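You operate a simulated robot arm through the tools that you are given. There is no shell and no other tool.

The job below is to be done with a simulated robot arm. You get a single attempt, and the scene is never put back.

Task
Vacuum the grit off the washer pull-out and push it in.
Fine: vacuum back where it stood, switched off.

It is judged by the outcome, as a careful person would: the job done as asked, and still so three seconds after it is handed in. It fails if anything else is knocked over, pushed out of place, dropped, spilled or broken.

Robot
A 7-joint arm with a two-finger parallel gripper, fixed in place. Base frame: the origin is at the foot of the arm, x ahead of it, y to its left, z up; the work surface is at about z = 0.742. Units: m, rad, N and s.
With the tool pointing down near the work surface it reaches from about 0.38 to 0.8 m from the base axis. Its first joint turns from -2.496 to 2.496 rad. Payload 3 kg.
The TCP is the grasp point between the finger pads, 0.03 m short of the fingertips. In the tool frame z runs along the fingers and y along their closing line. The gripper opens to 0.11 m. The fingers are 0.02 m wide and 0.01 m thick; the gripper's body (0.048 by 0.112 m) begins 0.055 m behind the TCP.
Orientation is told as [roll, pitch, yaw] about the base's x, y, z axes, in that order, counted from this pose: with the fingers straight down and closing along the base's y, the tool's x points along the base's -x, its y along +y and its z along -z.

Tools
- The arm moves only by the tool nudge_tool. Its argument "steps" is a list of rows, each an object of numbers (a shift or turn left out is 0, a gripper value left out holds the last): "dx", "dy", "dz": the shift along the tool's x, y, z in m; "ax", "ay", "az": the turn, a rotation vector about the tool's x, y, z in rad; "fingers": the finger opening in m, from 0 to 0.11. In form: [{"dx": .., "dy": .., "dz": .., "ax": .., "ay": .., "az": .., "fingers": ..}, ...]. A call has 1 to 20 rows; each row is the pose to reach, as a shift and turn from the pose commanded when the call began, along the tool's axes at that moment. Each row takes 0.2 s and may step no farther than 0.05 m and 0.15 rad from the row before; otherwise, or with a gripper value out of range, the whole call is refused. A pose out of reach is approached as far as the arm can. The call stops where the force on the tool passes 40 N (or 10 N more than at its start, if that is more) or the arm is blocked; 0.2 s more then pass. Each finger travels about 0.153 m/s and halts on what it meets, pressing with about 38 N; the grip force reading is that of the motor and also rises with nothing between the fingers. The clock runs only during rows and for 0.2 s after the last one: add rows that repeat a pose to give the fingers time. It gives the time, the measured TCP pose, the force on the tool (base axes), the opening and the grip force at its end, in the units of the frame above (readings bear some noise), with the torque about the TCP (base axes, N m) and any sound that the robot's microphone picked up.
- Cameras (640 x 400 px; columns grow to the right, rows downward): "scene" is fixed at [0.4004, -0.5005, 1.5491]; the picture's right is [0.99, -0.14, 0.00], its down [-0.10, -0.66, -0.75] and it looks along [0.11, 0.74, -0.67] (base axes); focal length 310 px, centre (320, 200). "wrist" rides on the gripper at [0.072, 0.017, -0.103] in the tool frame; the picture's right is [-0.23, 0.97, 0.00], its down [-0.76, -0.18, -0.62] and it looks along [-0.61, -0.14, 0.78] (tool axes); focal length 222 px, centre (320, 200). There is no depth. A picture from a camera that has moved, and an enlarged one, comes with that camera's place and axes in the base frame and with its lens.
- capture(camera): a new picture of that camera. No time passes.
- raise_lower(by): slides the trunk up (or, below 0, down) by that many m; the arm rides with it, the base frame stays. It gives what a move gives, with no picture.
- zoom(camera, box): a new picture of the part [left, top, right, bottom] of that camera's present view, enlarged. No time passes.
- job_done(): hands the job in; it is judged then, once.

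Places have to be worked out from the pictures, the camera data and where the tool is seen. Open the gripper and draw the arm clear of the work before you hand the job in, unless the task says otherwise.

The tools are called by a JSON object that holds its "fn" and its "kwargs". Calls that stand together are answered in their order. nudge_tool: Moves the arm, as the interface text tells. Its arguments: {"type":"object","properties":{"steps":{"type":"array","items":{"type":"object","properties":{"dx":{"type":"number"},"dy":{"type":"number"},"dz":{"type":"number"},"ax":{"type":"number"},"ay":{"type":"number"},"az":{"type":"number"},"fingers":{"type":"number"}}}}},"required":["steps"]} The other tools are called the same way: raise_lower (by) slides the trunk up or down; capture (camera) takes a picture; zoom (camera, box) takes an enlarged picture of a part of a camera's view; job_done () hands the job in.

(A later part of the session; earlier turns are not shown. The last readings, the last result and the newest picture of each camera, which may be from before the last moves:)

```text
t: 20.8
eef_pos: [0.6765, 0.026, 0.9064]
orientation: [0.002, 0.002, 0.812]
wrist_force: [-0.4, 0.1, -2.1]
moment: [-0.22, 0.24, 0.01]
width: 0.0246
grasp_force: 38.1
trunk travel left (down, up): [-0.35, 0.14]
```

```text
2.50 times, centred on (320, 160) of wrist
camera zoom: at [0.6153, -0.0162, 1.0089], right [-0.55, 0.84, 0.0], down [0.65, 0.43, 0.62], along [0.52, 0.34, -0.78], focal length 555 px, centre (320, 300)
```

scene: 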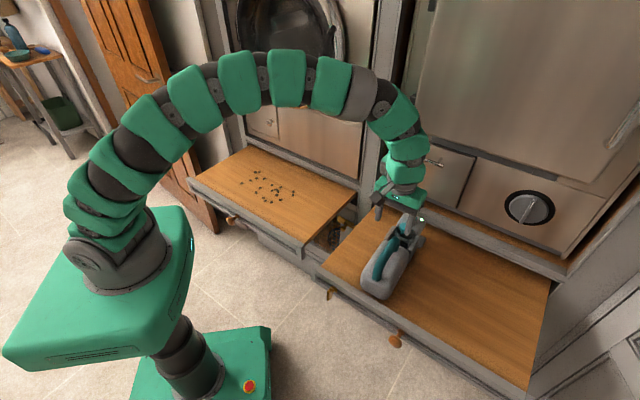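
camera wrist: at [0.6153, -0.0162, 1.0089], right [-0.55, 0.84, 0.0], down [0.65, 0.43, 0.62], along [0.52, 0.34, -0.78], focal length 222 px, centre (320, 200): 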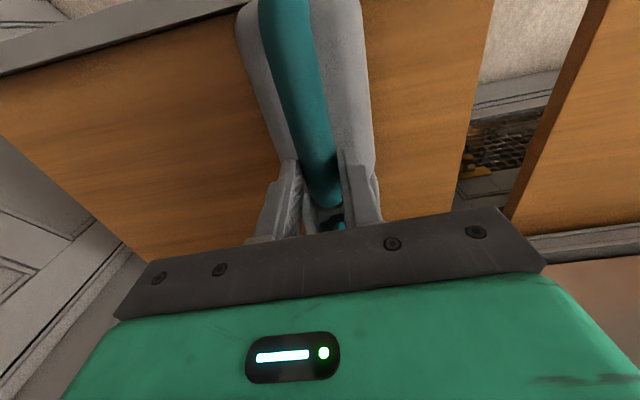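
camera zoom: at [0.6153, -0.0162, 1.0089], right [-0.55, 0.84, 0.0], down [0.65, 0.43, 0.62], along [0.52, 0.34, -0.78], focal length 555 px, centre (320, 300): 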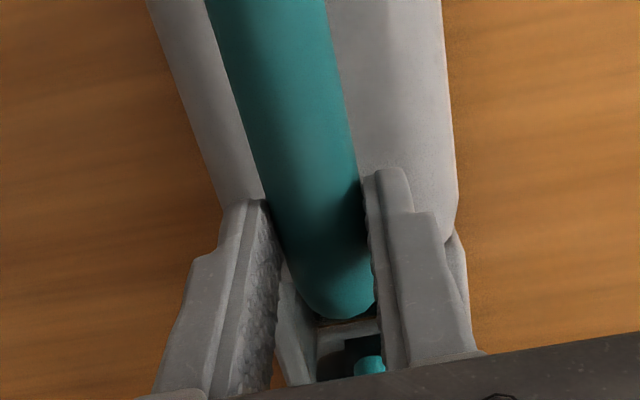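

The vacuum stayed on the shelf; the bar slid down to the fingertips. I'll open, go back down so the bar sits well inside the pads, and regrip, then lift in tiny steps while watching the force.

{"fn": "nudge_tool", "kwargs": {"steps": [{"fingers": 0.05}, {"fingers": 0.05}, {"dz": 0.015, "fingers": 0.05}, {"dz": 0.034, "fingers": 0.05}, {"dz": 0.034, "fingers": 0.05}]}}

{"fn": "zoom", "kwargs": {"camera": "scene", "box": [350, 200, 440, 310]}}

{"fn": "capture", "kwargs": {"camera": "wrist"}}

```text
t: 22.0
eef_pos: [0.6762, 0.0256, 0.8714]
orientation: [-0.001, 0.001, 0.81]
wrist_force: [0.0, 1.0, 0.0]
moment: [0.01, 0.01, 0.02]
width: 0.0501
grasp_force: 0.0
trunk travel left (down, up): [-0.35, 0.14]
```

```text
3.64 times, centred on (395, 255) of scene
camera zoom: at [0.4004, -0.5005, 1.5491], right [0.99, -0.14, 0.0], down [-0.1, -0.66, -0.75], along [0.11, 0.74, -0.67], focal length 1129 px, centre (47, 0)
```

zoom: 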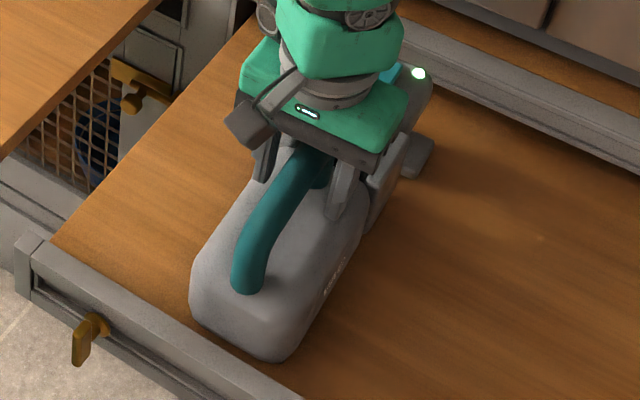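

```text
taken
camera wrist: at [0.6147, -0.0163, 0.9747], right [-0.55, 0.84, 0.0], down [0.65, 0.43, 0.62], along [0.52, 0.34, -0.78], focal length 222 px, centre (320, 200)
```

wrist: 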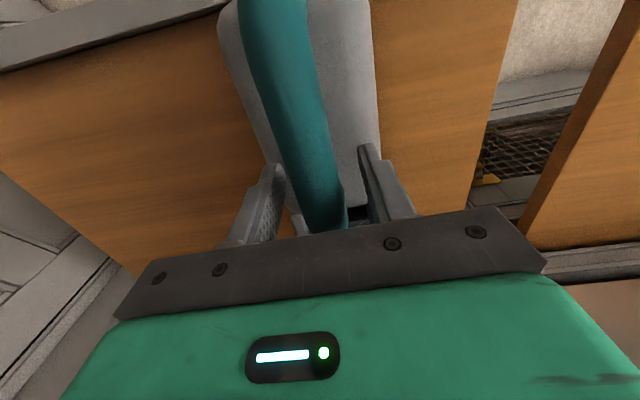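

The bar is well inside the pads now. Closing and lifting just 4 mm to read the load.

{"fn": "nudge_tool", "kwargs": {"steps": [{"fingers": 0.02}, {"fingers": 0.0}, {"fingers": 0.0}, {"fingers": 0.0}, {"dz": -0.002}, {"dz": -0.004}]}}

```text
t: 23.4
eef_pos: [0.6758, 0.0237, 0.8752]
orientation: [0.002, 0.003, 0.811]
wrist_force: [-0.3, 0.0, -7.4]
moment: [-0.24, 0.27, 0.01]
width: 0.0245
grasp_force: 38.5
trunk travel left (down, up): [-0.35, 0.14]
```

-7.4 N carried. Another few millimetres.

{"fn": "nudge_tool", "kwargs": {"steps": [{"dz": -0.002}, {"dz": -0.004}]}}

{"fn": "zoom", "kwargs": {"camera": "scene", "box": [350, 200, 440, 310]}}

```text
t: 24.0
eef_pos: [0.6768, 0.0236, 0.8786]
orientation: [0.002, 0.003, 0.809]
wrist_force: [-0.7, 0.4, -6.7]
moment: [-0.25, 0.22, 0.0]
width: 0.0245
grasp_force: 38.0
trunk travel left (down, up): [-0.35, 0.14]
```

```text
3.64 times, centred on (395, 255) of scene
camera zoom: at [0.4004, -0.5005, 1.5491], right [0.99, -0.14, 0.0], down [-0.1, -0.66, -0.75], along [0.11, 0.74, -0.67], focal length 1129 px, centre (47, 0)
```

zoom: 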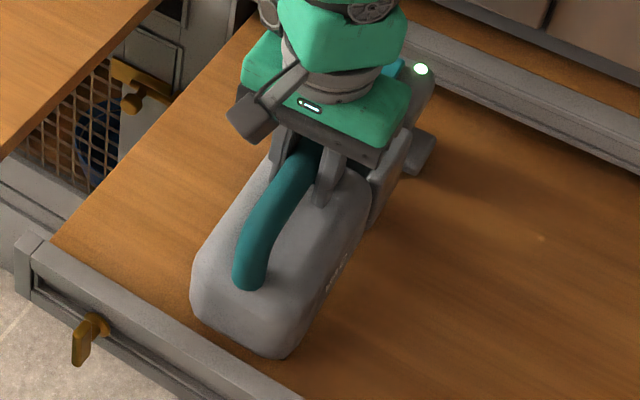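

{"fn": "nudge_tool", "kwargs": {"steps": [{"dz": -0.002}, {"dz": -0.004}, {"dz": -0.006}, {"dz": -0.008}]}}

{"fn": "zoom", "kwargs": {"camera": "scene", "box": [350, 200, 440, 310]}}

{"fn": "zoom", "kwargs": {"camera": "scene", "box": [370, 215, 430, 265]}}

```text
t: 25.0
eef_pos: [0.677, 0.0239, 0.8868]
orientation: [0.001, 0.002, 0.809]
wrist_force: [1.0, -0.6, -8.0]
moment: [-0.28, 0.23, 0.01]
width: 0.0243
grasp_force: 38.0
trunk travel left (down, up): [-0.35, 0.14]
```

```text
3.64 times, centred on (395, 255) of scene
camera zoom: at [0.4004, -0.5005, 1.5491], right [0.99, -0.14, 0.0], down [-0.1, -0.66, -0.75], along [0.11, 0.74, -0.67], focal length 1129 px, centre (47, 0)
```

zoom: 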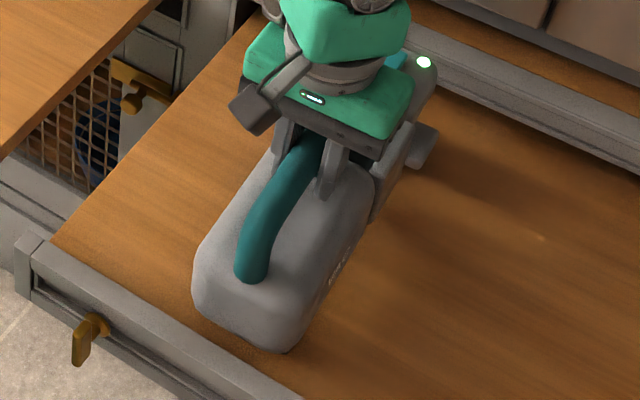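

```text
8.00 times, centred on (400, 240) of scene
camera zoom: at [0.4004, -0.5005, 1.5491], right [0.99, -0.14, 0.0], down [-0.1, -0.66, -0.75], along [0.11, 0.74, -0.67], focal length 2484 px, centre (-320, -120)
```

zoom: 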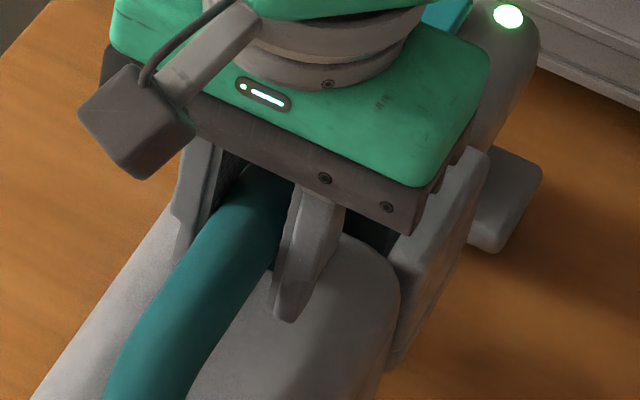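

It's now held firmly and lifting without slip (≈0.75 kg). Lifting further to ~0.95 and drawing it back from the cabinet.

{"fn": "nudge_tool", "kwargs": {"steps": [{"dz": -0.008}, {"dz": -0.016}, {"dz": -0.024}, {"dz": -0.032, "dx": 0.008}, {"dz": -0.04, "dx": 0.016}, {"dz": -0.048, "dx": 0.026}, {"dz": -0.056, "dx": 0.036}, {"dz": -0.064, "dx": 0.048}, {"dz": -0.068, "dx": 0.06}]}}

{"fn": "capture", "kwargs": {"camera": "scene"}}

{"fn": "capture", "kwargs": {"camera": "wrist"}}

```text
t: 27.0
eef_pos: [0.6346, -0.019, 0.9565]
orientation: [0.004, 0.003, 0.812]
wrist_force: [0.6, 0.1, -6.4]
moment: [-0.23, 0.25, -0.04]
width: 0.0245
grasp_force: 38.3
trunk travel left (down, up): [-0.35, 0.14]
```

```text
taken
```

scene: 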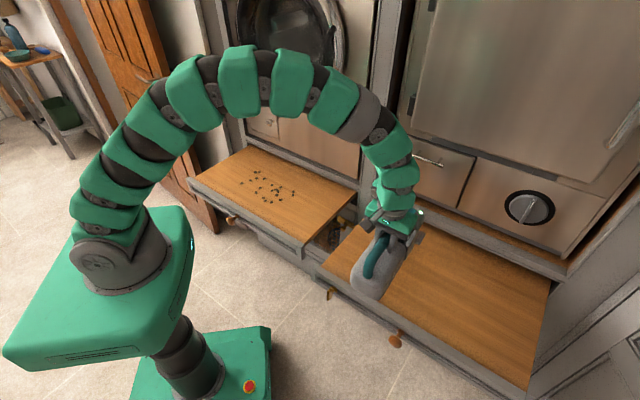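

```text
taken
camera wrist: at [0.5739, -0.0614, 1.0595], right [-0.55, 0.84, 0.0], down [0.65, 0.43, 0.62], along [0.52, 0.34, -0.78], focal length 222 px, centre (320, 200)
```

wrist: 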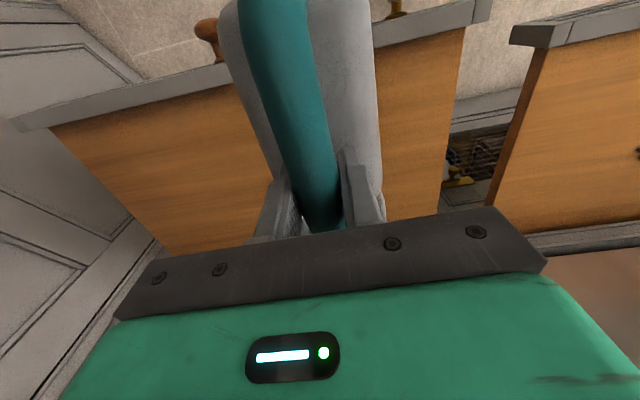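

Held well (~7 N). Now I carry it leftwards while turning the nose to point along the drawer front (axis ~135°).

{"fn": "nudge_tool", "kwargs": {"steps": [{"dx": -0.0096, "dy": 0.0156, "az": -0.097}, {"dx": -0.0193, "dy": 0.0313, "az": -0.194}, {"dx": -0.0289, "dy": 0.0469, "az": -0.291}, {"dx": -0.0385, "dy": 0.0626, "az": -0.388}, {"dx": -0.0482, "dy": 0.0782, "az": -0.485}, {"dx": -0.0578, "dy": 0.0939, "az": -0.582}, {"dx": -0.0674, "dy": 0.1095, "az": -0.679}, {"dx": -0.077, "dy": 0.1252, "az": -0.777}, {"dx": -0.0867, "dy": 0.1408, "az": -0.874}, {"dx": -0.0963, "dy": 0.1564, "az": -0.971}, {"dx": -0.106, "dy": 0.1721, "az": -1.068}, {"dx": -0.1156, "dy": 0.1877, "az": -1.165}, {"dx": -0.1252, "dy": 0.2034, "az": -1.262}, {"dx": -0.1348, "dy": 0.219, "az": -1.359}, {"dx": -0.1445, "dy": 0.2347, "az": -1.456}, {"dx": -0.1541, "dy": 0.2503, "az": -1.553}]}}

{"fn": "capture", "kwargs": {"camera": "scene"}}

{"fn": "capture", "kwargs": {"camera": "wrist"}}

```text
t: 30.4
eef_pos: [0.558, 0.2654, 0.9548]
orientation: [0.001, 0.0, 2.364]
wrist_force: [0.1, -0.4, -6.6]
moment: [-0.26, -0.24, 0.01]
width: 0.0244
grasp_force: 37.9
trunk travel left (down, up): [-0.35, 0.14]
```

```text
taken
```

scene: 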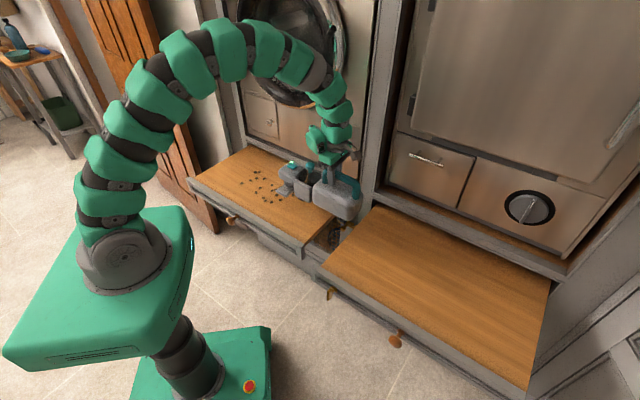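

```text
taken
camera wrist: at [0.5995, 0.2016, 1.0585], right [-0.84, -0.54, 0.0], down [-0.42, 0.66, 0.62], along [-0.33, 0.53, -0.78], focal length 222 px, centre (320, 200)
```

wrist: 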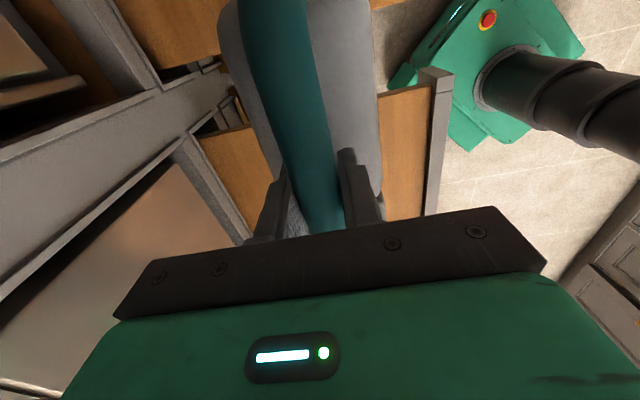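

The pose was reachable. Let me zoom to see the nose, foot and the grit beneath.

{"fn": "zoom", "kwargs": {"camera": "scene", "box": [230, 140, 370, 240]}}

```text
4.00 times, centred on (300, 190) of scene
camera zoom: at [0.4004, -0.5005, 1.5491], right [0.99, -0.14, 0.0], down [-0.1, -0.66, -0.75], along [0.11, 0.74, -0.67], focal length 1242 px, centre (400, 240)
```

zoom: 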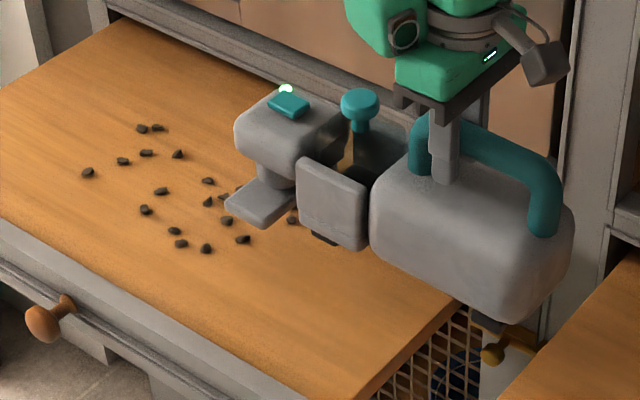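

The foot hangs right of the grit. I'll shift slightly right and lower to about 1–1.5 cm above the board, then look.

{"fn": "nudge_tool", "kwargs": {"steps": [{"dx": 0.01, "dz": 0.012}, {"dx": 0.02, "dz": 0.025}, {"dx": 0.02, "dz": 0.038}, {"dx": 0.02, "dz": 0.05}, {"dx": 0.02, "dz": 0.06}, {"dx": 0.02, "dz": 0.068}]}}

{"fn": "zoom", "kwargs": {"camera": "scene", "box": [230, 140, 370, 240]}}

```text
t: 31.8
eef_pos: [0.5738, 0.251, 0.8886]
orientation: [-0.002, 0.001, 2.363]
wrist_force: [1.6, -1.7, 2.6]
moment: [0.77, 0.86, -0.04]
width: 0.0245
grasp_force: 37.9
trunk travel left (down, up): [-0.35, 0.14]
```

```text
4.00 times, centred on (300, 190) of scene
camera zoom: at [0.4004, -0.5005, 1.5491], right [0.99, -0.14, 0.0], down [-0.1, -0.66, -0.75], along [0.11, 0.74, -0.67], focal length 1242 px, centre (400, 240)
```

zoom: 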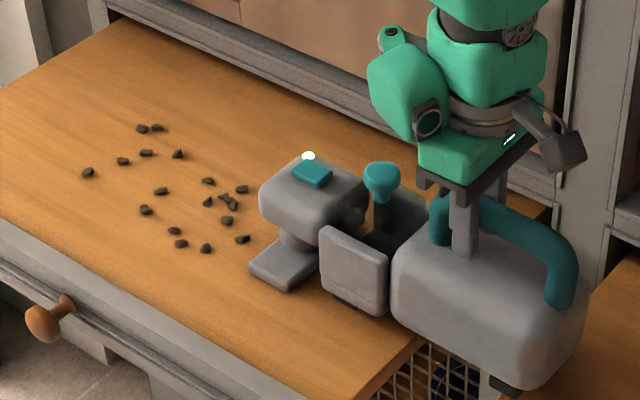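

Contact already at z≈0.889 (left board is higher than the right one). I'll raise 9 mm to hover, then creep over the nearest grit to see whether suction takes it.

{"fn": "nudge_tool", "kwargs": {"steps": [{"dz": -0.005}, {"dz": -0.009}, {"dz": -0.009, "dx": -0.01}, {"dz": -0.009, "dx": -0.02}, {"dz": -0.009, "dx": -0.03}, {"dz": -0.009, "dx": -0.04}, {"dz": -0.009, "dx": -0.05}, {"dz": -0.009, "dx": -0.06}]}}

{"fn": "zoom", "kwargs": {"camera": "scene", "box": [230, 140, 370, 240]}}

```text
t: 33.6
eef_pos: [0.5301, 0.2925, 0.8969]
orientation: [0.002, 0.0, 2.362]
wrist_force: [-0.1, 0.5, -7.8]
moment: [-0.23, -0.26, -0.04]
width: 0.0246
grasp_force: 37.6
trunk travel left (down, up): [-0.35, 0.14]
```

```text
4.00 times, centred on (300, 190) of scene
camera zoom: at [0.4004, -0.5005, 1.5491], right [0.99, -0.14, 0.0], down [-0.1, -0.66, -0.75], along [0.11, 0.74, -0.67], focal length 1242 px, centre (400, 240)
```

zoom: 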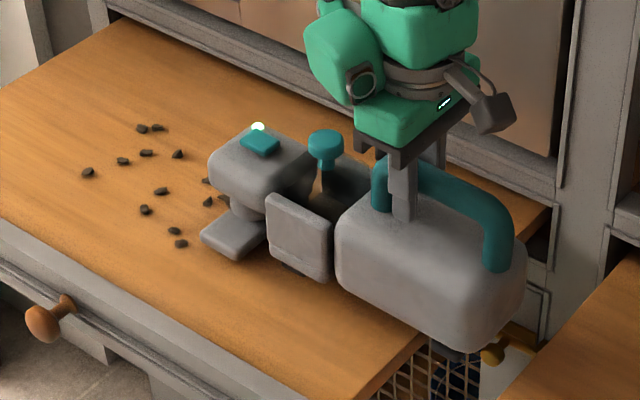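

Continuing the hover sweep another 7 cm, then checking what remains behind the foot.

{"fn": "nudge_tool", "kwargs": {"steps": [{"dx": -0.01}, {"dx": -0.02}, {"dx": -0.03}, {"dx": -0.04}, {"dx": -0.05}, {"dx": -0.06}, {"dx": -0.07}]}}

{"fn": "zoom", "kwargs": {"camera": "scene", "box": [220, 140, 360, 240]}}

```text
t: 35.2
eef_pos: [0.4816, 0.3408, 0.8983]
orientation: [0.0, 0.0, 2.361]
wrist_force: [-0.1, -0.4, -7.1]
moment: [-0.23, -0.23, 0.01]
width: 0.0242
grasp_force: 38.2
trunk travel left (down, up): [-0.35, 0.14]
```

```text
4.00 times, centred on (290, 190) of scene
camera zoom: at [0.4004, -0.5005, 1.5491], right [0.99, -0.14, 0.0], down [-0.1, -0.66, -0.75], along [0.11, 0.74, -0.67], focal length 1242 px, centre (440, 240)
```

zoom: 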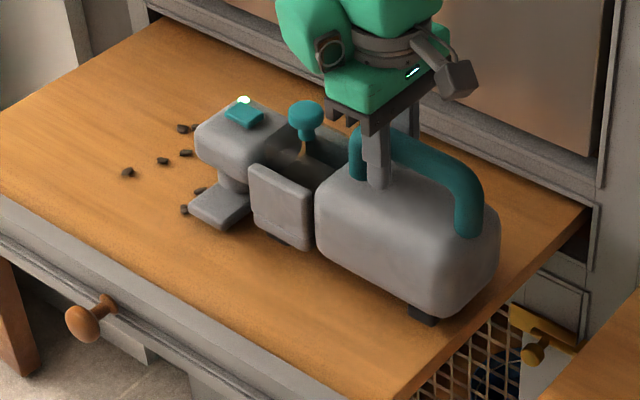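

Suction works at this hover: the grit passed over is gone. Continuing to the left end of the patch.

{"fn": "nudge_tool", "kwargs": {"steps": [{"dx": -0.012}, {"dx": -0.024}, {"dx": -0.036}, {"dx": -0.048}, {"dx": -0.06}, {"dx": -0.072}, {"dx": -0.084}, {"dx": -0.096}, {"dx": -0.108}, {"dx": -0.12}, {"dx": -0.132}, {"dx": -0.144}, {"dx": -0.156}, {"dx": -0.168}, {"dx": -0.18}]}}

{"fn": "zoom", "kwargs": {"camera": "scene", "box": [190, 130, 350, 240]}}

{"fn": "capture", "kwargs": {"camera": "scene"}}

```text
t: 38.4
eef_pos: [0.3523, 0.4674, 0.8977]
orientation: [0.0, -0.001, 2.365]
wrist_force: [0.5, -0.8, -7.3]
moment: [-0.24, -0.26, -0.01]
width: 0.0243
grasp_force: 38.6
trunk travel left (down, up): [-0.35, 0.14]
```

```text
3.64 times, centred on (270, 185) of scene
camera zoom: at [0.4004, -0.5005, 1.5491], right [0.99, -0.14, 0.0], down [-0.1, -0.66, -0.75], along [0.11, 0.74, -0.67], focal length 1129 px, centre (502, 254)
```

zoom: 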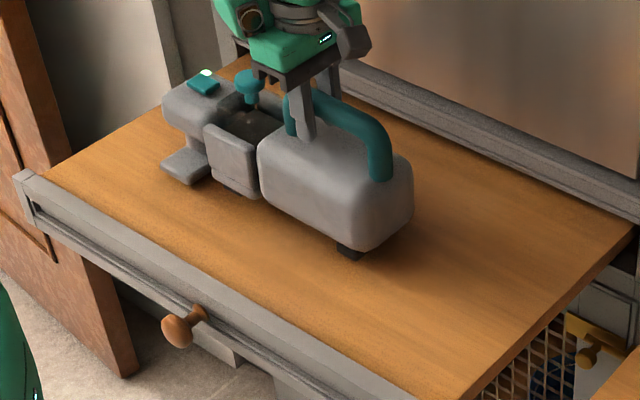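

```text
taken
```

scene: 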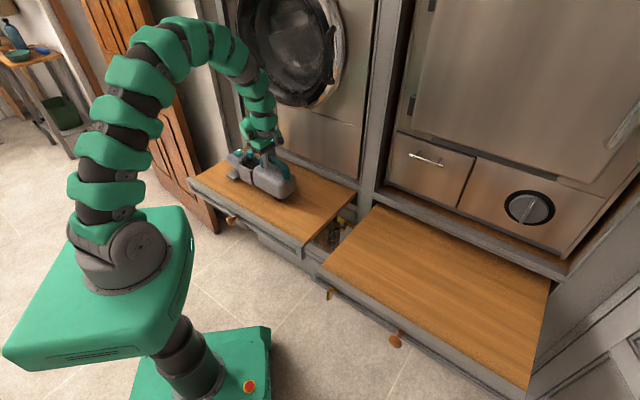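

Visible area is clean. I'll sweep back to the right, shifted 1.5 cm deeper, to catch anything hidden behind the vacuum.

{"fn": "nudge_tool", "kwargs": {"steps": [{"dx": 0.0, "dy": -0.008}, {"dx": 0.0, "dy": -0.015}, {"dx": 0.018, "dy": -0.015}, {"dx": 0.036, "dy": -0.015}, {"dx": 0.054, "dy": -0.015}, {"dx": 0.072, "dy": -0.015}, {"dx": 0.09, "dy": -0.015}, {"dx": 0.108, "dy": -0.015}, {"dx": 0.126, "dy": -0.015}, {"dx": 0.144, "dy": -0.015}, {"dx": 0.162, "dy": -0.015}, {"dx": 0.18, "dy": -0.015}, {"dx": 0.198, "dy": -0.015}, {"dx": 0.216, "dy": -0.015}, {"dx": 0.234, "dy": -0.015}, {"dx": 0.252, "dy": -0.015}, {"dx": 0.27, "dy": -0.015}, {"dx": 0.288, "dy": -0.01}, {"dx": 0.3, "dy": 0.0}]}}

{"fn": "zoom", "kwargs": {"camera": "scene", "box": [190, 130, 350, 240]}}

{"fn": "capture", "kwargs": {"camera": "scene"}}

```text
t: 42.4
eef_pos: [0.5664, 0.2569, 0.8956]
orientation: [0.001, 0.0, 2.362]
wrist_force: [0.3, 0.6, -7.6]
moment: [-0.26, -0.29, 0.0]
width: 0.0244
grasp_force: 37.8
trunk travel left (down, up): [-0.35, 0.14]
```

```text
3.64 times, centred on (270, 185) of scene
camera zoom: at [0.4004, -0.5005, 1.5491], right [0.99, -0.14, 0.0], down [-0.1, -0.66, -0.75], along [0.11, 0.74, -0.67], focal length 1129 px, centre (502, 254)
```

zoom: 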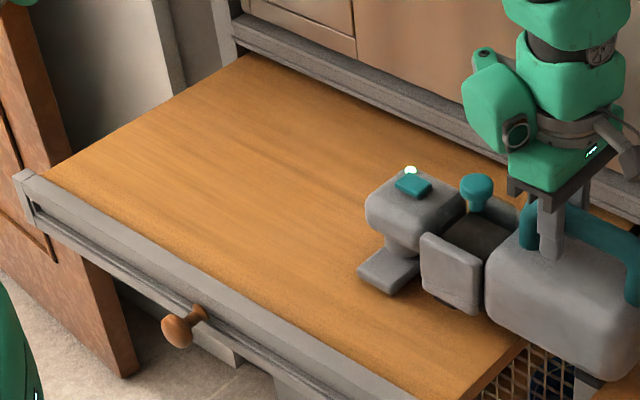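

```text
taken
```

scene: 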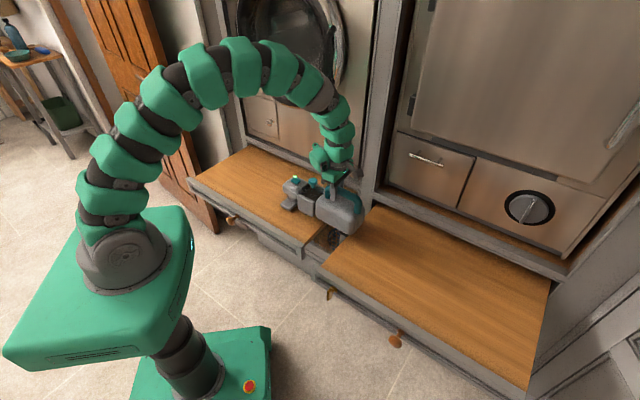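

The board looks clean. Lifting, and retracing the path back to the right pull-out while turning back to the original heading (~0.84 rad).

{"fn": "nudge_tool", "kwargs": {"steps": [{"dz": -0.015}, {"dz": -0.03}, {"dz": -0.045}, {"dz": -0.058}, {"dx": 0.0152, "dy": 0.0093, "dz": -0.058, "az": 0.0951}, {"dx": 0.0304, "dy": 0.0186, "dz": -0.058, "az": 0.1903}, {"dx": 0.0457, "dy": 0.0279, "dz": -0.058, "az": 0.2854}, {"dx": 0.0609, "dy": 0.0372, "dz": -0.058, "az": 0.3805}, {"dx": 0.0761, "dy": 0.0465, "dz": -0.058, "az": 0.4756}, {"dx": 0.0913, "dy": 0.0558, "dz": -0.058, "az": 0.5708}, {"dx": 0.1065, "dy": 0.0651, "dz": -0.058, "az": 0.6659}, {"dx": 0.1218, "dy": 0.0744, "dz": -0.058, "az": 0.761}, {"dx": 0.137, "dy": 0.0836, "dz": -0.058, "az": 0.8561}, {"dx": 0.1522, "dy": 0.0929, "dz": -0.058, "az": 0.9513}, {"dx": 0.1674, "dy": 0.1022, "dz": -0.058, "az": 1.0464}, {"dx": 0.1826, "dy": 0.1115, "dz": -0.058, "az": 1.1415}, {"dx": 0.1978, "dy": 0.1208, "dz": -0.058, "az": 1.2366}, {"dx": 0.2131, "dy": 0.1301, "dz": -0.058, "az": 1.3318}, {"dx": 0.2283, "dy": 0.1394, "dz": -0.058, "az": 1.4269}, {"dx": 0.2435, "dy": 0.1487, "dz": -0.058, "az": 1.522}]}}

{"fn": "zoom", "kwargs": {"camera": "scene", "box": [190, 130, 350, 240]}}

{"fn": "zoom", "kwargs": {"camera": "scene", "box": [350, 200, 440, 310]}}

```text
t: 46.6
eef_pos: [0.6348, -0.0182, 0.9558]
orientation: [-0.001, 0.0, 0.84]
wrist_force: [-0.3, 0.1, -7.2]
moment: [-0.28, 0.23, 0.01]
width: 0.0243
grasp_force: 37.5
trunk travel left (down, up): [-0.35, 0.14]
```

```text
3.64 times, centred on (270, 185) of scene
camera zoom: at [0.4004, -0.5005, 1.5491], right [0.99, -0.14, 0.0], down [-0.1, -0.66, -0.75], along [0.11, 0.74, -0.67], focal length 1129 px, centre (502, 254)
```

zoom: 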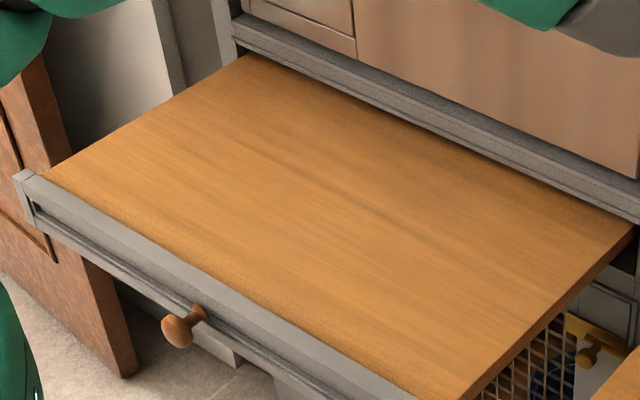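

```text
3.64 times, centred on (395, 255) of scene
camera zoom: at [0.4004, -0.5005, 1.5491], right [0.99, -0.14, 0.0], down [-0.1, -0.66, -0.75], along [0.11, 0.74, -0.67], focal length 1129 px, centre (47, 0)
```

zoom: 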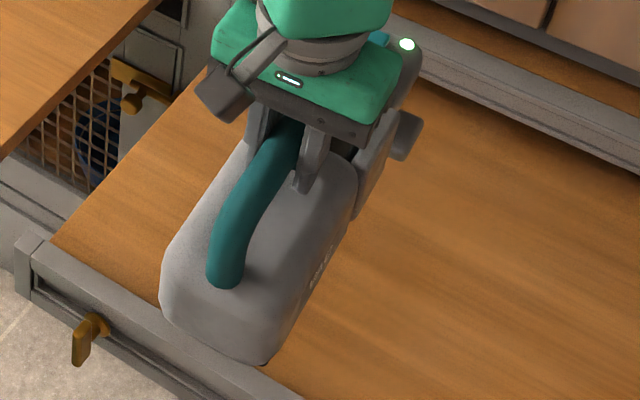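

Board fully clean. Moving forward over the original spot and lowering to ~1 cm above the shelf.

{"fn": "nudge_tool", "kwargs": {"steps": [{"dx": -0.0155, "dy": -0.0013}, {"dx": -0.031, "dy": -0.0026}, {"dx": -0.0465, "dy": -0.0039}, {"dx": -0.062, "dy": -0.0052}, {"dx": -0.062, "dy": -0.0052, "dz": 0.015}, {"dx": -0.062, "dy": -0.0052, "dz": 0.03}, {"dx": -0.062, "dy": -0.0052, "dz": 0.045}, {"dx": -0.062, "dy": -0.0052, "dz": 0.058}, {"dx": -0.062, "dy": -0.0052, "dz": 0.068}]}}

{"fn": "zoom", "kwargs": {"camera": "scene", "box": [350, 200, 440, 310]}}

```text
t: 48.6
eef_pos: [0.6805, 0.0235, 0.8863]
orientation: [0.002, 0.001, 0.84]
wrist_force: [0.2, 0.8, -7.0]
moment: [-0.28, 0.18, 0.05]
width: 0.0245
grasp_force: 37.9
trunk travel left (down, up): [-0.35, 0.14]
```

```text
3.64 times, centred on (395, 255) of scene
camera zoom: at [0.4004, -0.5005, 1.5491], right [0.99, -0.14, 0.0], down [-0.1, -0.66, -0.75], along [0.11, 0.74, -0.67], focal length 1129 px, centre (47, 0)
```

zoom: 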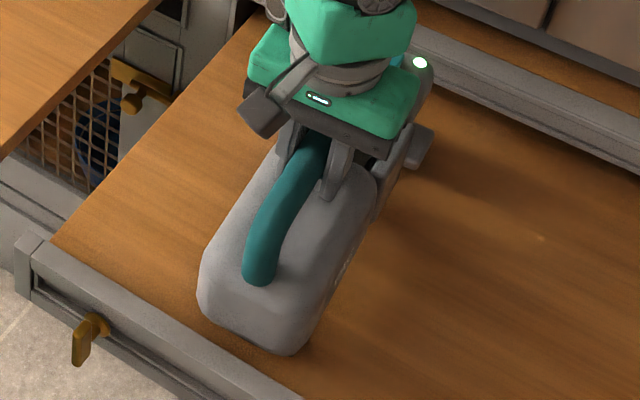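

Lowering to just about contact, watching the force.

{"fn": "nudge_tool", "kwargs": {"steps": [{"dz": 0.003}, {"dz": 0.006}, {"dz": 0.009}, {"dz": 0.011}]}}

{"fn": "zoom", "kwargs": {"camera": "scene", "box": [360, 250, 424, 300]}}

{"fn": "zoom", "kwargs": {"camera": "scene", "box": [350, 200, 440, 310]}}

```text
t: 49.6
eef_pos: [0.6809, 0.0239, 0.8761]
orientation: [0.002, 0.002, 0.838]
wrist_force: [0.3, 0.2, -6.4]
moment: [-0.24, 0.22, -0.02]
width: 0.0244
grasp_force: 37.8
trunk travel left (down, up): [-0.35, 0.14]
```

```text
8.00 times, centred on (392, 275) of scene
camera zoom: at [0.4004, -0.5005, 1.5491], right [0.99, -0.14, 0.0], down [-0.1, -0.66, -0.75], along [0.11, 0.74, -0.67], focal length 2484 px, centre (-256, -400)
```

zoom: 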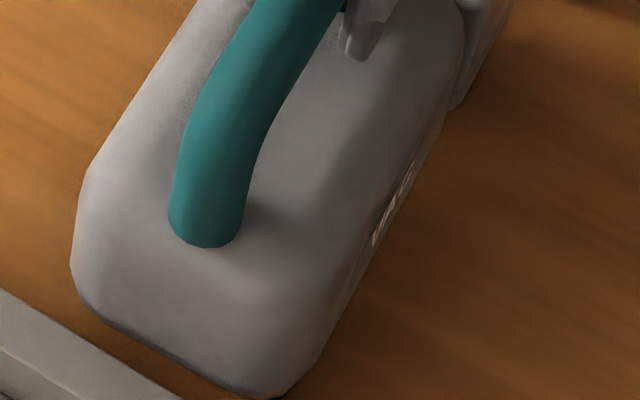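

```text
3.64 times, centred on (395, 255) of scene
camera zoom: at [0.4004, -0.5005, 1.5491], right [0.99, -0.14, 0.0], down [-0.1, -0.66, -0.75], along [0.11, 0.74, -0.67], focal length 1129 px, centre (47, 0)
```

zoom: 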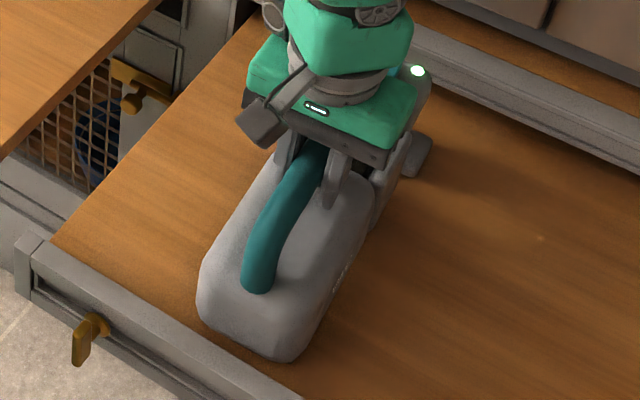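

Position matches the original within ~2 mm. Applying a 2 mm left correction and setting it down.

{"fn": "nudge_tool", "kwargs": {"steps": [{"dy": 0.002}, {"dy": 0.002, "dz": 0.002}, {"dy": 0.002, "dz": 0.004}]}}

```text
t: 50.4
eef_pos: [0.6789, 0.025, 0.8725]
orientation: [0.002, -0.001, 0.843]
wrist_force: [-1.3, -2.2, 4.1]
moment: [0.54, -0.68, -0.07]
width: 0.0245
grasp_force: 38.1
trunk travel left (down, up): [-0.35, 0.14]
```

The foot touched down. Easing off 1 mm and opening the fingers gently.

{"fn": "nudge_tool", "kwargs": {"steps": [{"dz": -0.001}, {"dz": -0.001, "fingers": 0.035}, {"dz": -0.001, "fingers": 0.06}, {"dz": -0.001, "fingers": 0.06}, {"dz": -0.001, "fingers": 0.06}]}}

{"fn": "zoom", "kwargs": {"camera": "scene", "box": [360, 250, 424, 300]}}

{"fn": "capture", "kwargs": {"camera": "wrist"}}

```text
t: 51.6
eef_pos: [0.6793, 0.0257, 0.873]
orientation: [0.0, 0.001, 0.84]
wrist_force: [0.5, -0.7, 0.0]
moment: [-0.01, -0.04, -0.01]
width: 0.0599
grasp_force: 0.1
trunk travel left (down, up): [-0.35, 0.14]
```

```text
8.00 times, centred on (392, 275) of scene
camera zoom: at [0.4004, -0.5005, 1.5491], right [0.99, -0.14, 0.0], down [-0.1, -0.66, -0.75], along [0.11, 0.74, -0.67], focal length 2484 px, centre (-256, -400)
```

zoom: 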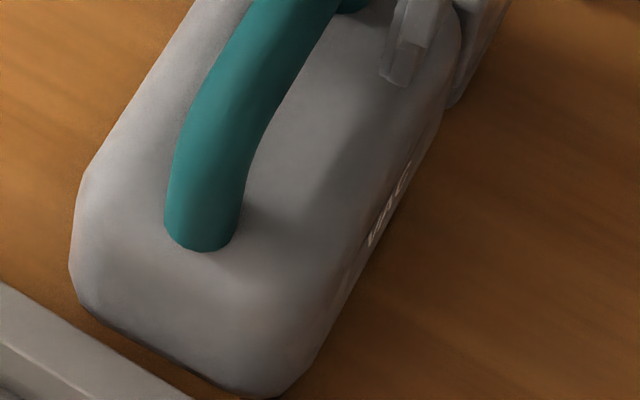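

```text
taken
camera wrist: at [0.6199, -0.0182, 0.9757], right [-0.57, 0.82, 0.0], down [0.64, 0.45, 0.62], along [0.51, 0.36, -0.78], focal length 222 px, centre (320, 200)
```

wrist: 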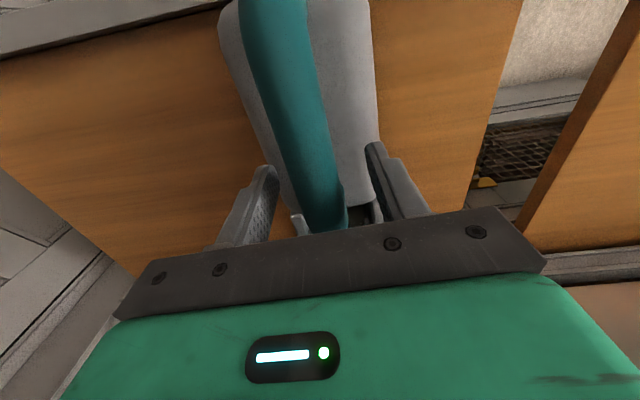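

Released. The drawer's front rail seems to have shifted by a hair in this view; let me check with the same zooms as the start.

{"fn": "zoom", "kwargs": {"camera": "scene", "box": [350, 200, 440, 310]}}

{"fn": "zoom", "kwargs": {"camera": "scene", "box": [320, 180, 480, 320]}}

{"fn": "zoom", "kwargs": {"camera": "scene", "box": [300, 180, 600, 400]}}

```text
3.64 times, centred on (395, 255) of scene
camera zoom: at [0.4004, -0.5005, 1.5491], right [0.99, -0.14, 0.0], down [-0.1, -0.66, -0.75], along [0.11, 0.74, -0.67], focal length 1129 px, centre (47, 0)
```

zoom: 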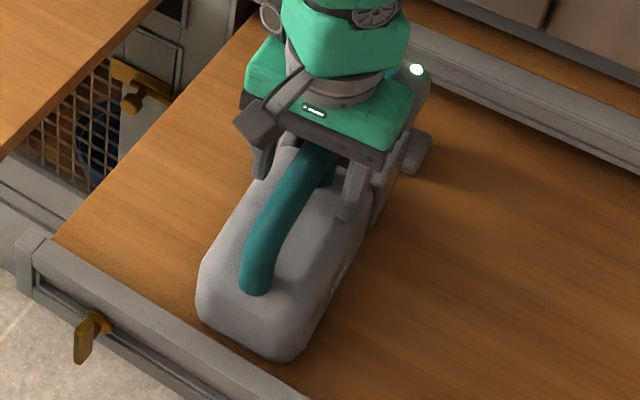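

```text
2.86 times, centred on (400, 250) of scene
camera zoom: at [0.4004, -0.5005, 1.5491], right [0.99, -0.14, 0.0], down [-0.1, -0.66, -0.75], along [0.11, 0.74, -0.67], focal length 887 px, centre (91, 57)
```

zoom: 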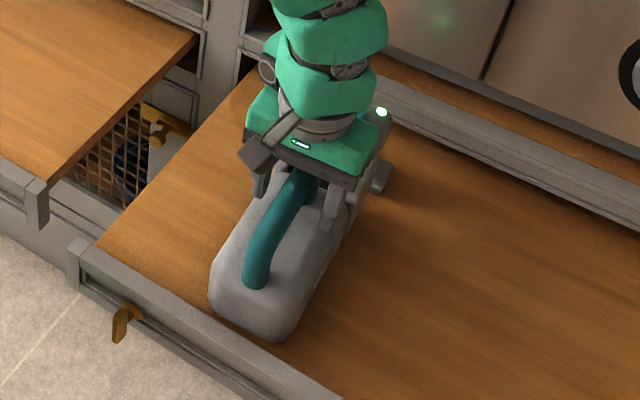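

```text
1.82 times, centred on (450, 290) of scene
camera zoom: at [0.4004, -0.5005, 1.5491], right [0.99, -0.14, 0.0], down [-0.1, -0.66, -0.75], along [0.11, 0.74, -0.67], focal length 565 px, centre (84, 36)
```

zoom: 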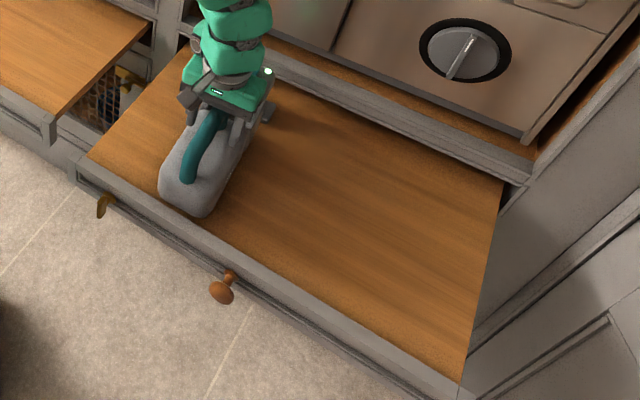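

The drawer is within ~2–3 mm of its original place, and the vacuum too. Now raising the gripper straight up off the handle.

{"fn": "nudge_tool", "kwargs": {"steps": [{"dz": -0.02}, {"dz": -0.045}, {"dz": -0.075}, {"dz": -0.1}, {"dz": -0.12}]}}

{"fn": "zoom", "kwargs": {"camera": "scene", "box": [350, 200, 440, 310]}}

{"fn": "capture", "kwargs": {"camera": "wrist"}}

```text
t: 52.8
eef_pos: [0.6812, 0.0239, 0.9935]
orientation: [0.0, 0.0, 0.842]
wrist_force: [0.6, -0.1, 0.0]
moment: [0.01, 0.02, 0.01]
width: 0.0599
grasp_force: 0.0
trunk travel left (down, up): [-0.35, 0.14]
```

```text
3.64 times, centred on (395, 255) of scene
camera zoom: at [0.4004, -0.5005, 1.5491], right [0.99, -0.14, 0.0], down [-0.1, -0.66, -0.75], along [0.11, 0.74, -0.67], focal length 1129 px, centre (47, 0)
```

zoom: 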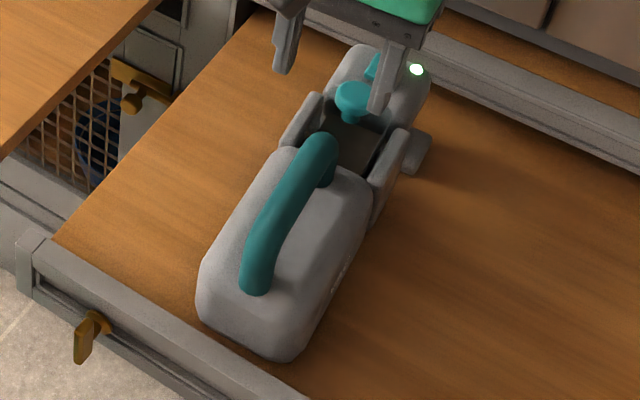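

```text
taken
camera wrist: at [0.6204, -0.019, 1.0956], right [-0.57, 0.82, 0.0], down [0.64, 0.45, 0.62], along [0.51, 0.36, -0.78], focal length 222 px, centre (320, 200)
```

wrist: 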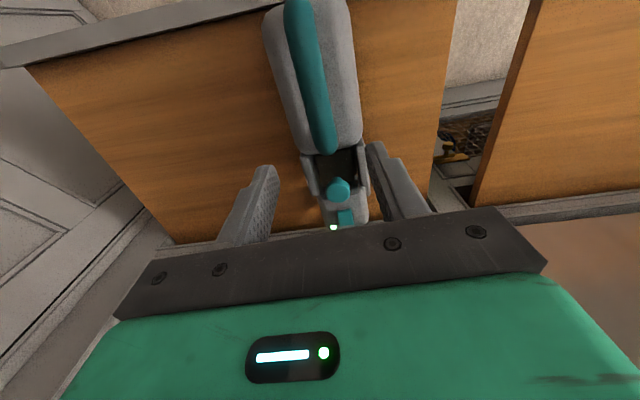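

Vacuum stands where it was. Now closing the fingers and moving above the button with the outward tilt to switch it off.

{"fn": "nudge_tool", "kwargs": {"steps": [{"dx": -0.035, "ay": -0.08, "fingers": 0.0}, {"dx": -0.07, "ay": -0.16}, {"dx": -0.105, "ay": -0.24}, {"dx": -0.14, "ay": -0.32}, {"dx": -0.1749, "dy": -0.0007, "ay": -0.4}, {"dx": -0.1749, "dy": -0.0007, "dz": 0.035, "ay": -0.4}, {"dx": -0.1749, "dy": -0.0007, "dz": 0.075, "ay": -0.4}]}}

{"fn": "capture", "kwargs": {"camera": "wrist"}}

{"fn": "zoom", "kwargs": {"camera": "scene", "box": [370, 170, 450, 250]}}

```text
t: 54.4
eef_pos: [0.7954, 0.1545, 0.918]
orientation: [0.002, -0.398, 0.841]
wrist_force: [0.2, -0.8, 0.1]
moment: [0.03, -0.01, 0.01]
width: 0.0
grasp_force: 37.7
trunk travel left (down, up): [-0.35, 0.14]
```

```text
taken
camera wrist: at [0.7131, 0.0853, 0.9832], right [-0.59, 0.81, 0.09], down [0.44, 0.22, 0.87], along [0.68, 0.55, -0.48], focal length 222 px, centre (320, 200)
```

wrist: 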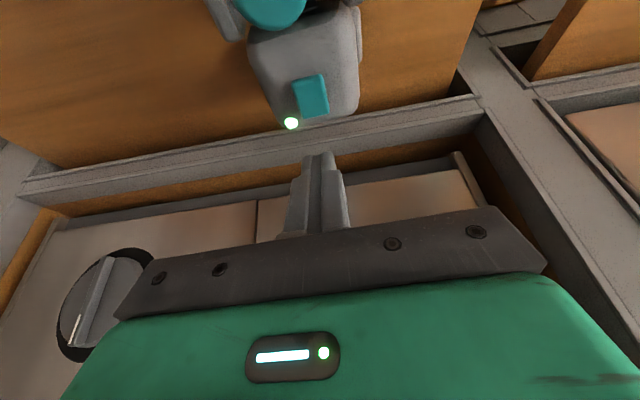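

```text
5.00 times, centred on (410, 210) of scene
camera zoom: at [0.4004, -0.5005, 1.5491], right [0.99, -0.14, 0.0], down [-0.1, -0.66, -0.75], along [0.11, 0.74, -0.67], focal length 1553 px, centre (-130, 150)
```

zoom: 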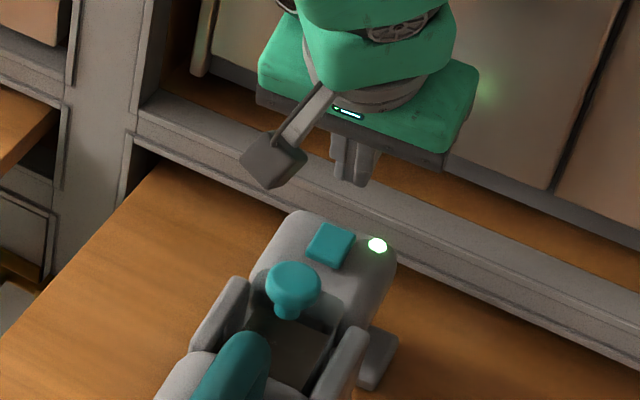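

Directly over the button. Descending vertically to press.

{"fn": "nudge_tool", "kwargs": {"steps": [{"dx": 0.0078, "dz": 0.0184}, {"dx": 0.0155, "dz": 0.0369}, {"dx": 0.0198, "dz": 0.047}, {"dx": 0.0209, "dz": 0.0498}, {"dx": 0.0217, "dz": 0.0516}, {"dx": 0.0225, "dz": 0.0535}, {"dx": 0.0233, "dz": 0.0553}]}}

{"fn": "zoom", "kwargs": {"camera": "scene", "box": [370, 170, 450, 250]}}

```text
t: 56.0
eef_pos: [0.7955, 0.1552, 0.8587]
orientation: [-0.001, -0.403, 0.841]
wrist_force: [1.4, 2.8, 16.3]
moment: [0.2, -0.1, 0.07]
width: 0.0001
grasp_force: 37.2
trunk travel left (down, up): [-0.35, 0.14]
```

```text
5.00 times, centred on (410, 210) of scene
camera zoom: at [0.4004, -0.5005, 1.5491], right [0.99, -0.14, 0.0], down [-0.1, -0.66, -0.75], along [0.11, 0.74, -0.67], focal length 1553 px, centre (-130, 150)
```

zoom: 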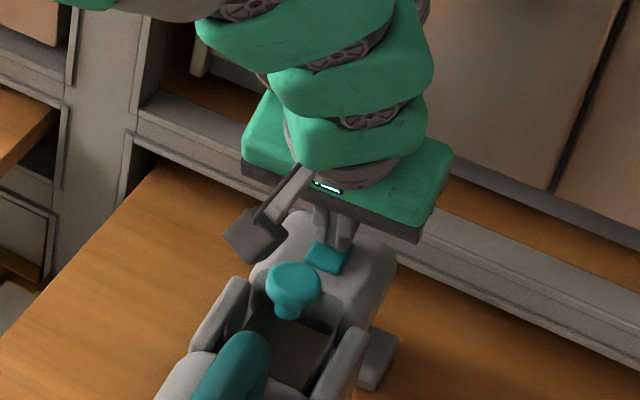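

The LED is off. Backing straight up.

{"fn": "nudge_tool", "kwargs": {"steps": [{"dx": -0.0039, "dz": -0.0092}, {"dx": -0.0116, "dz": -0.0277}, {"dx": -0.0233, "dz": -0.0553}, {"dx": -0.0388, "dz": -0.0922}]}}

{"fn": "zoom", "kwargs": {"camera": "scene", "box": [350, 200, 440, 310]}}

{"fn": "zoom", "kwargs": {"camera": "scene", "box": [360, 250, 424, 300]}}

{"fn": "capture", "kwargs": {"camera": "wrist"}}

```text
t: 57.0
eef_pos: [0.7978, 0.1552, 0.9588]
orientation: [-0.001, -0.4, 0.842]
wrist_force: [-0.5, -0.2, 0.3]
moment: [-0.01, 0.04, -0.01]
width: 0.0
grasp_force: 37.8
trunk travel left (down, up): [-0.35, 0.14]
```

```text
3.64 times, centred on (395, 255) of scene
camera zoom: at [0.4004, -0.5005, 1.5491], right [0.99, -0.14, 0.0], down [-0.1, -0.66, -0.75], along [0.11, 0.74, -0.67], focal length 1129 px, centre (47, 0)
```

zoom: 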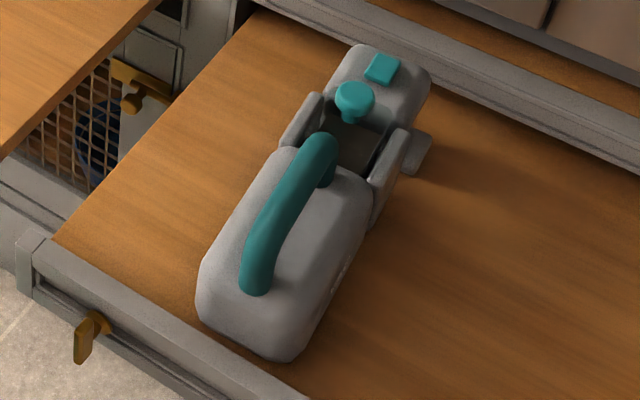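

```text
8.00 times, centred on (392, 275) of scene
camera zoom: at [0.4004, -0.5005, 1.5491], right [0.99, -0.14, 0.0], down [-0.1, -0.66, -0.75], along [0.11, 0.74, -0.67], focal length 2484 px, centre (-256, -400)
```

zoom: 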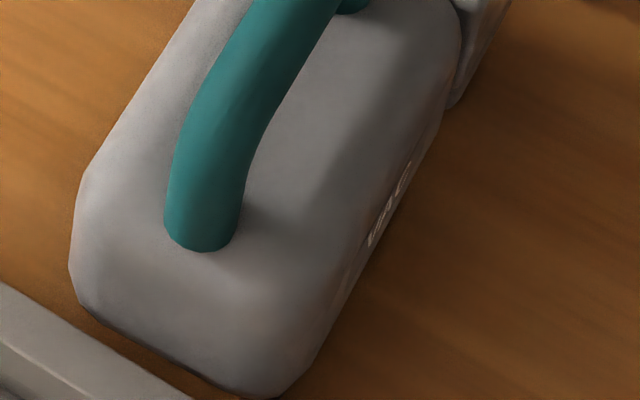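

```text
taken
camera wrist: at [0.7147, 0.0866, 1.0259], right [-0.59, 0.8, 0.09], down [0.44, 0.22, 0.87], along [0.68, 0.55, -0.48], focal length 222 px, centre (320, 200)
```

wrist: 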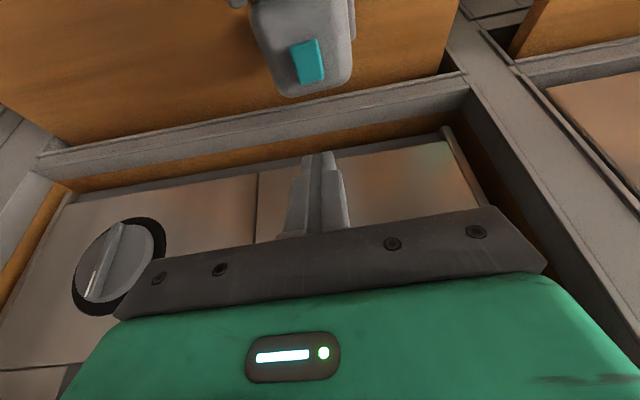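

Switched off and in place. Next the left pull-out: let me inspect its front rail, knob and any latch before pushing.

{"fn": "zoom", "kwargs": {"camera": "scene", "box": [170, 150, 270, 260]}}

{"fn": "zoom", "kwargs": {"camera": "scene", "box": [260, 180, 370, 290]}}

{"fn": "zoom", "kwargs": {"camera": "scene", "box": [230, 100, 380, 210]}}

```text
3.64 times, centred on (220, 205) of scene
camera zoom: at [0.4004, -0.5005, 1.5491], right [0.99, -0.14, 0.0], down [-0.1, -0.66, -0.75], along [0.11, 0.74, -0.67], focal length 1129 px, centre (684, 182)
```

zoom: 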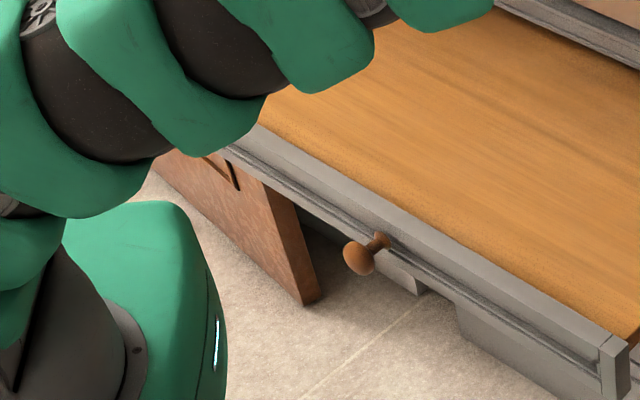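

```text
3.64 times, centred on (315, 235) of scene
camera zoom: at [0.4004, -0.5005, 1.5491], right [0.99, -0.14, 0.0], down [-0.1, -0.66, -0.75], along [0.11, 0.74, -0.67], focal length 1129 px, centre (338, 73)
```

zoom: 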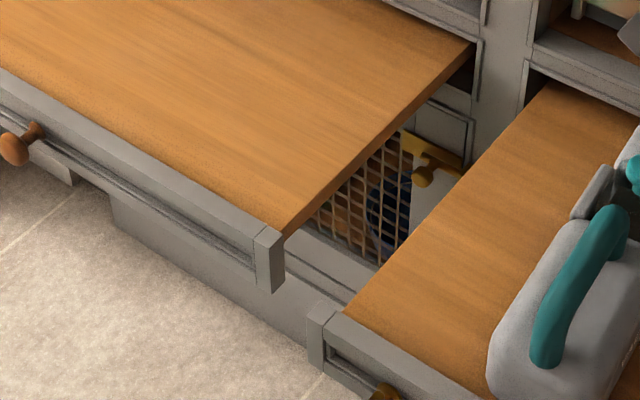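

```text
3.64 times, centred on (305, 155) of scene
camera zoom: at [0.4004, -0.5005, 1.5491], right [0.99, -0.14, 0.0], down [-0.1, -0.66, -0.75], along [0.11, 0.74, -0.67], focal length 1129 px, centre (374, 364)
```

zoom: 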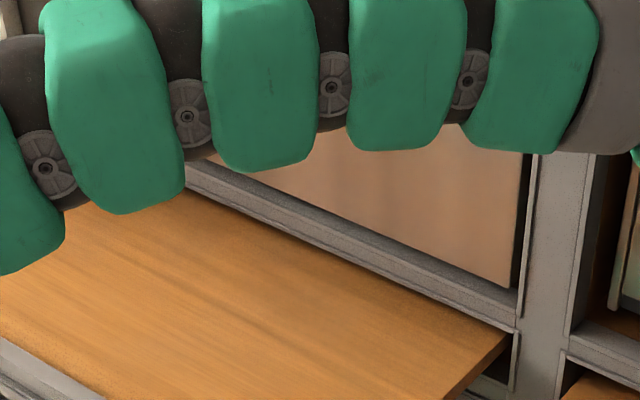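

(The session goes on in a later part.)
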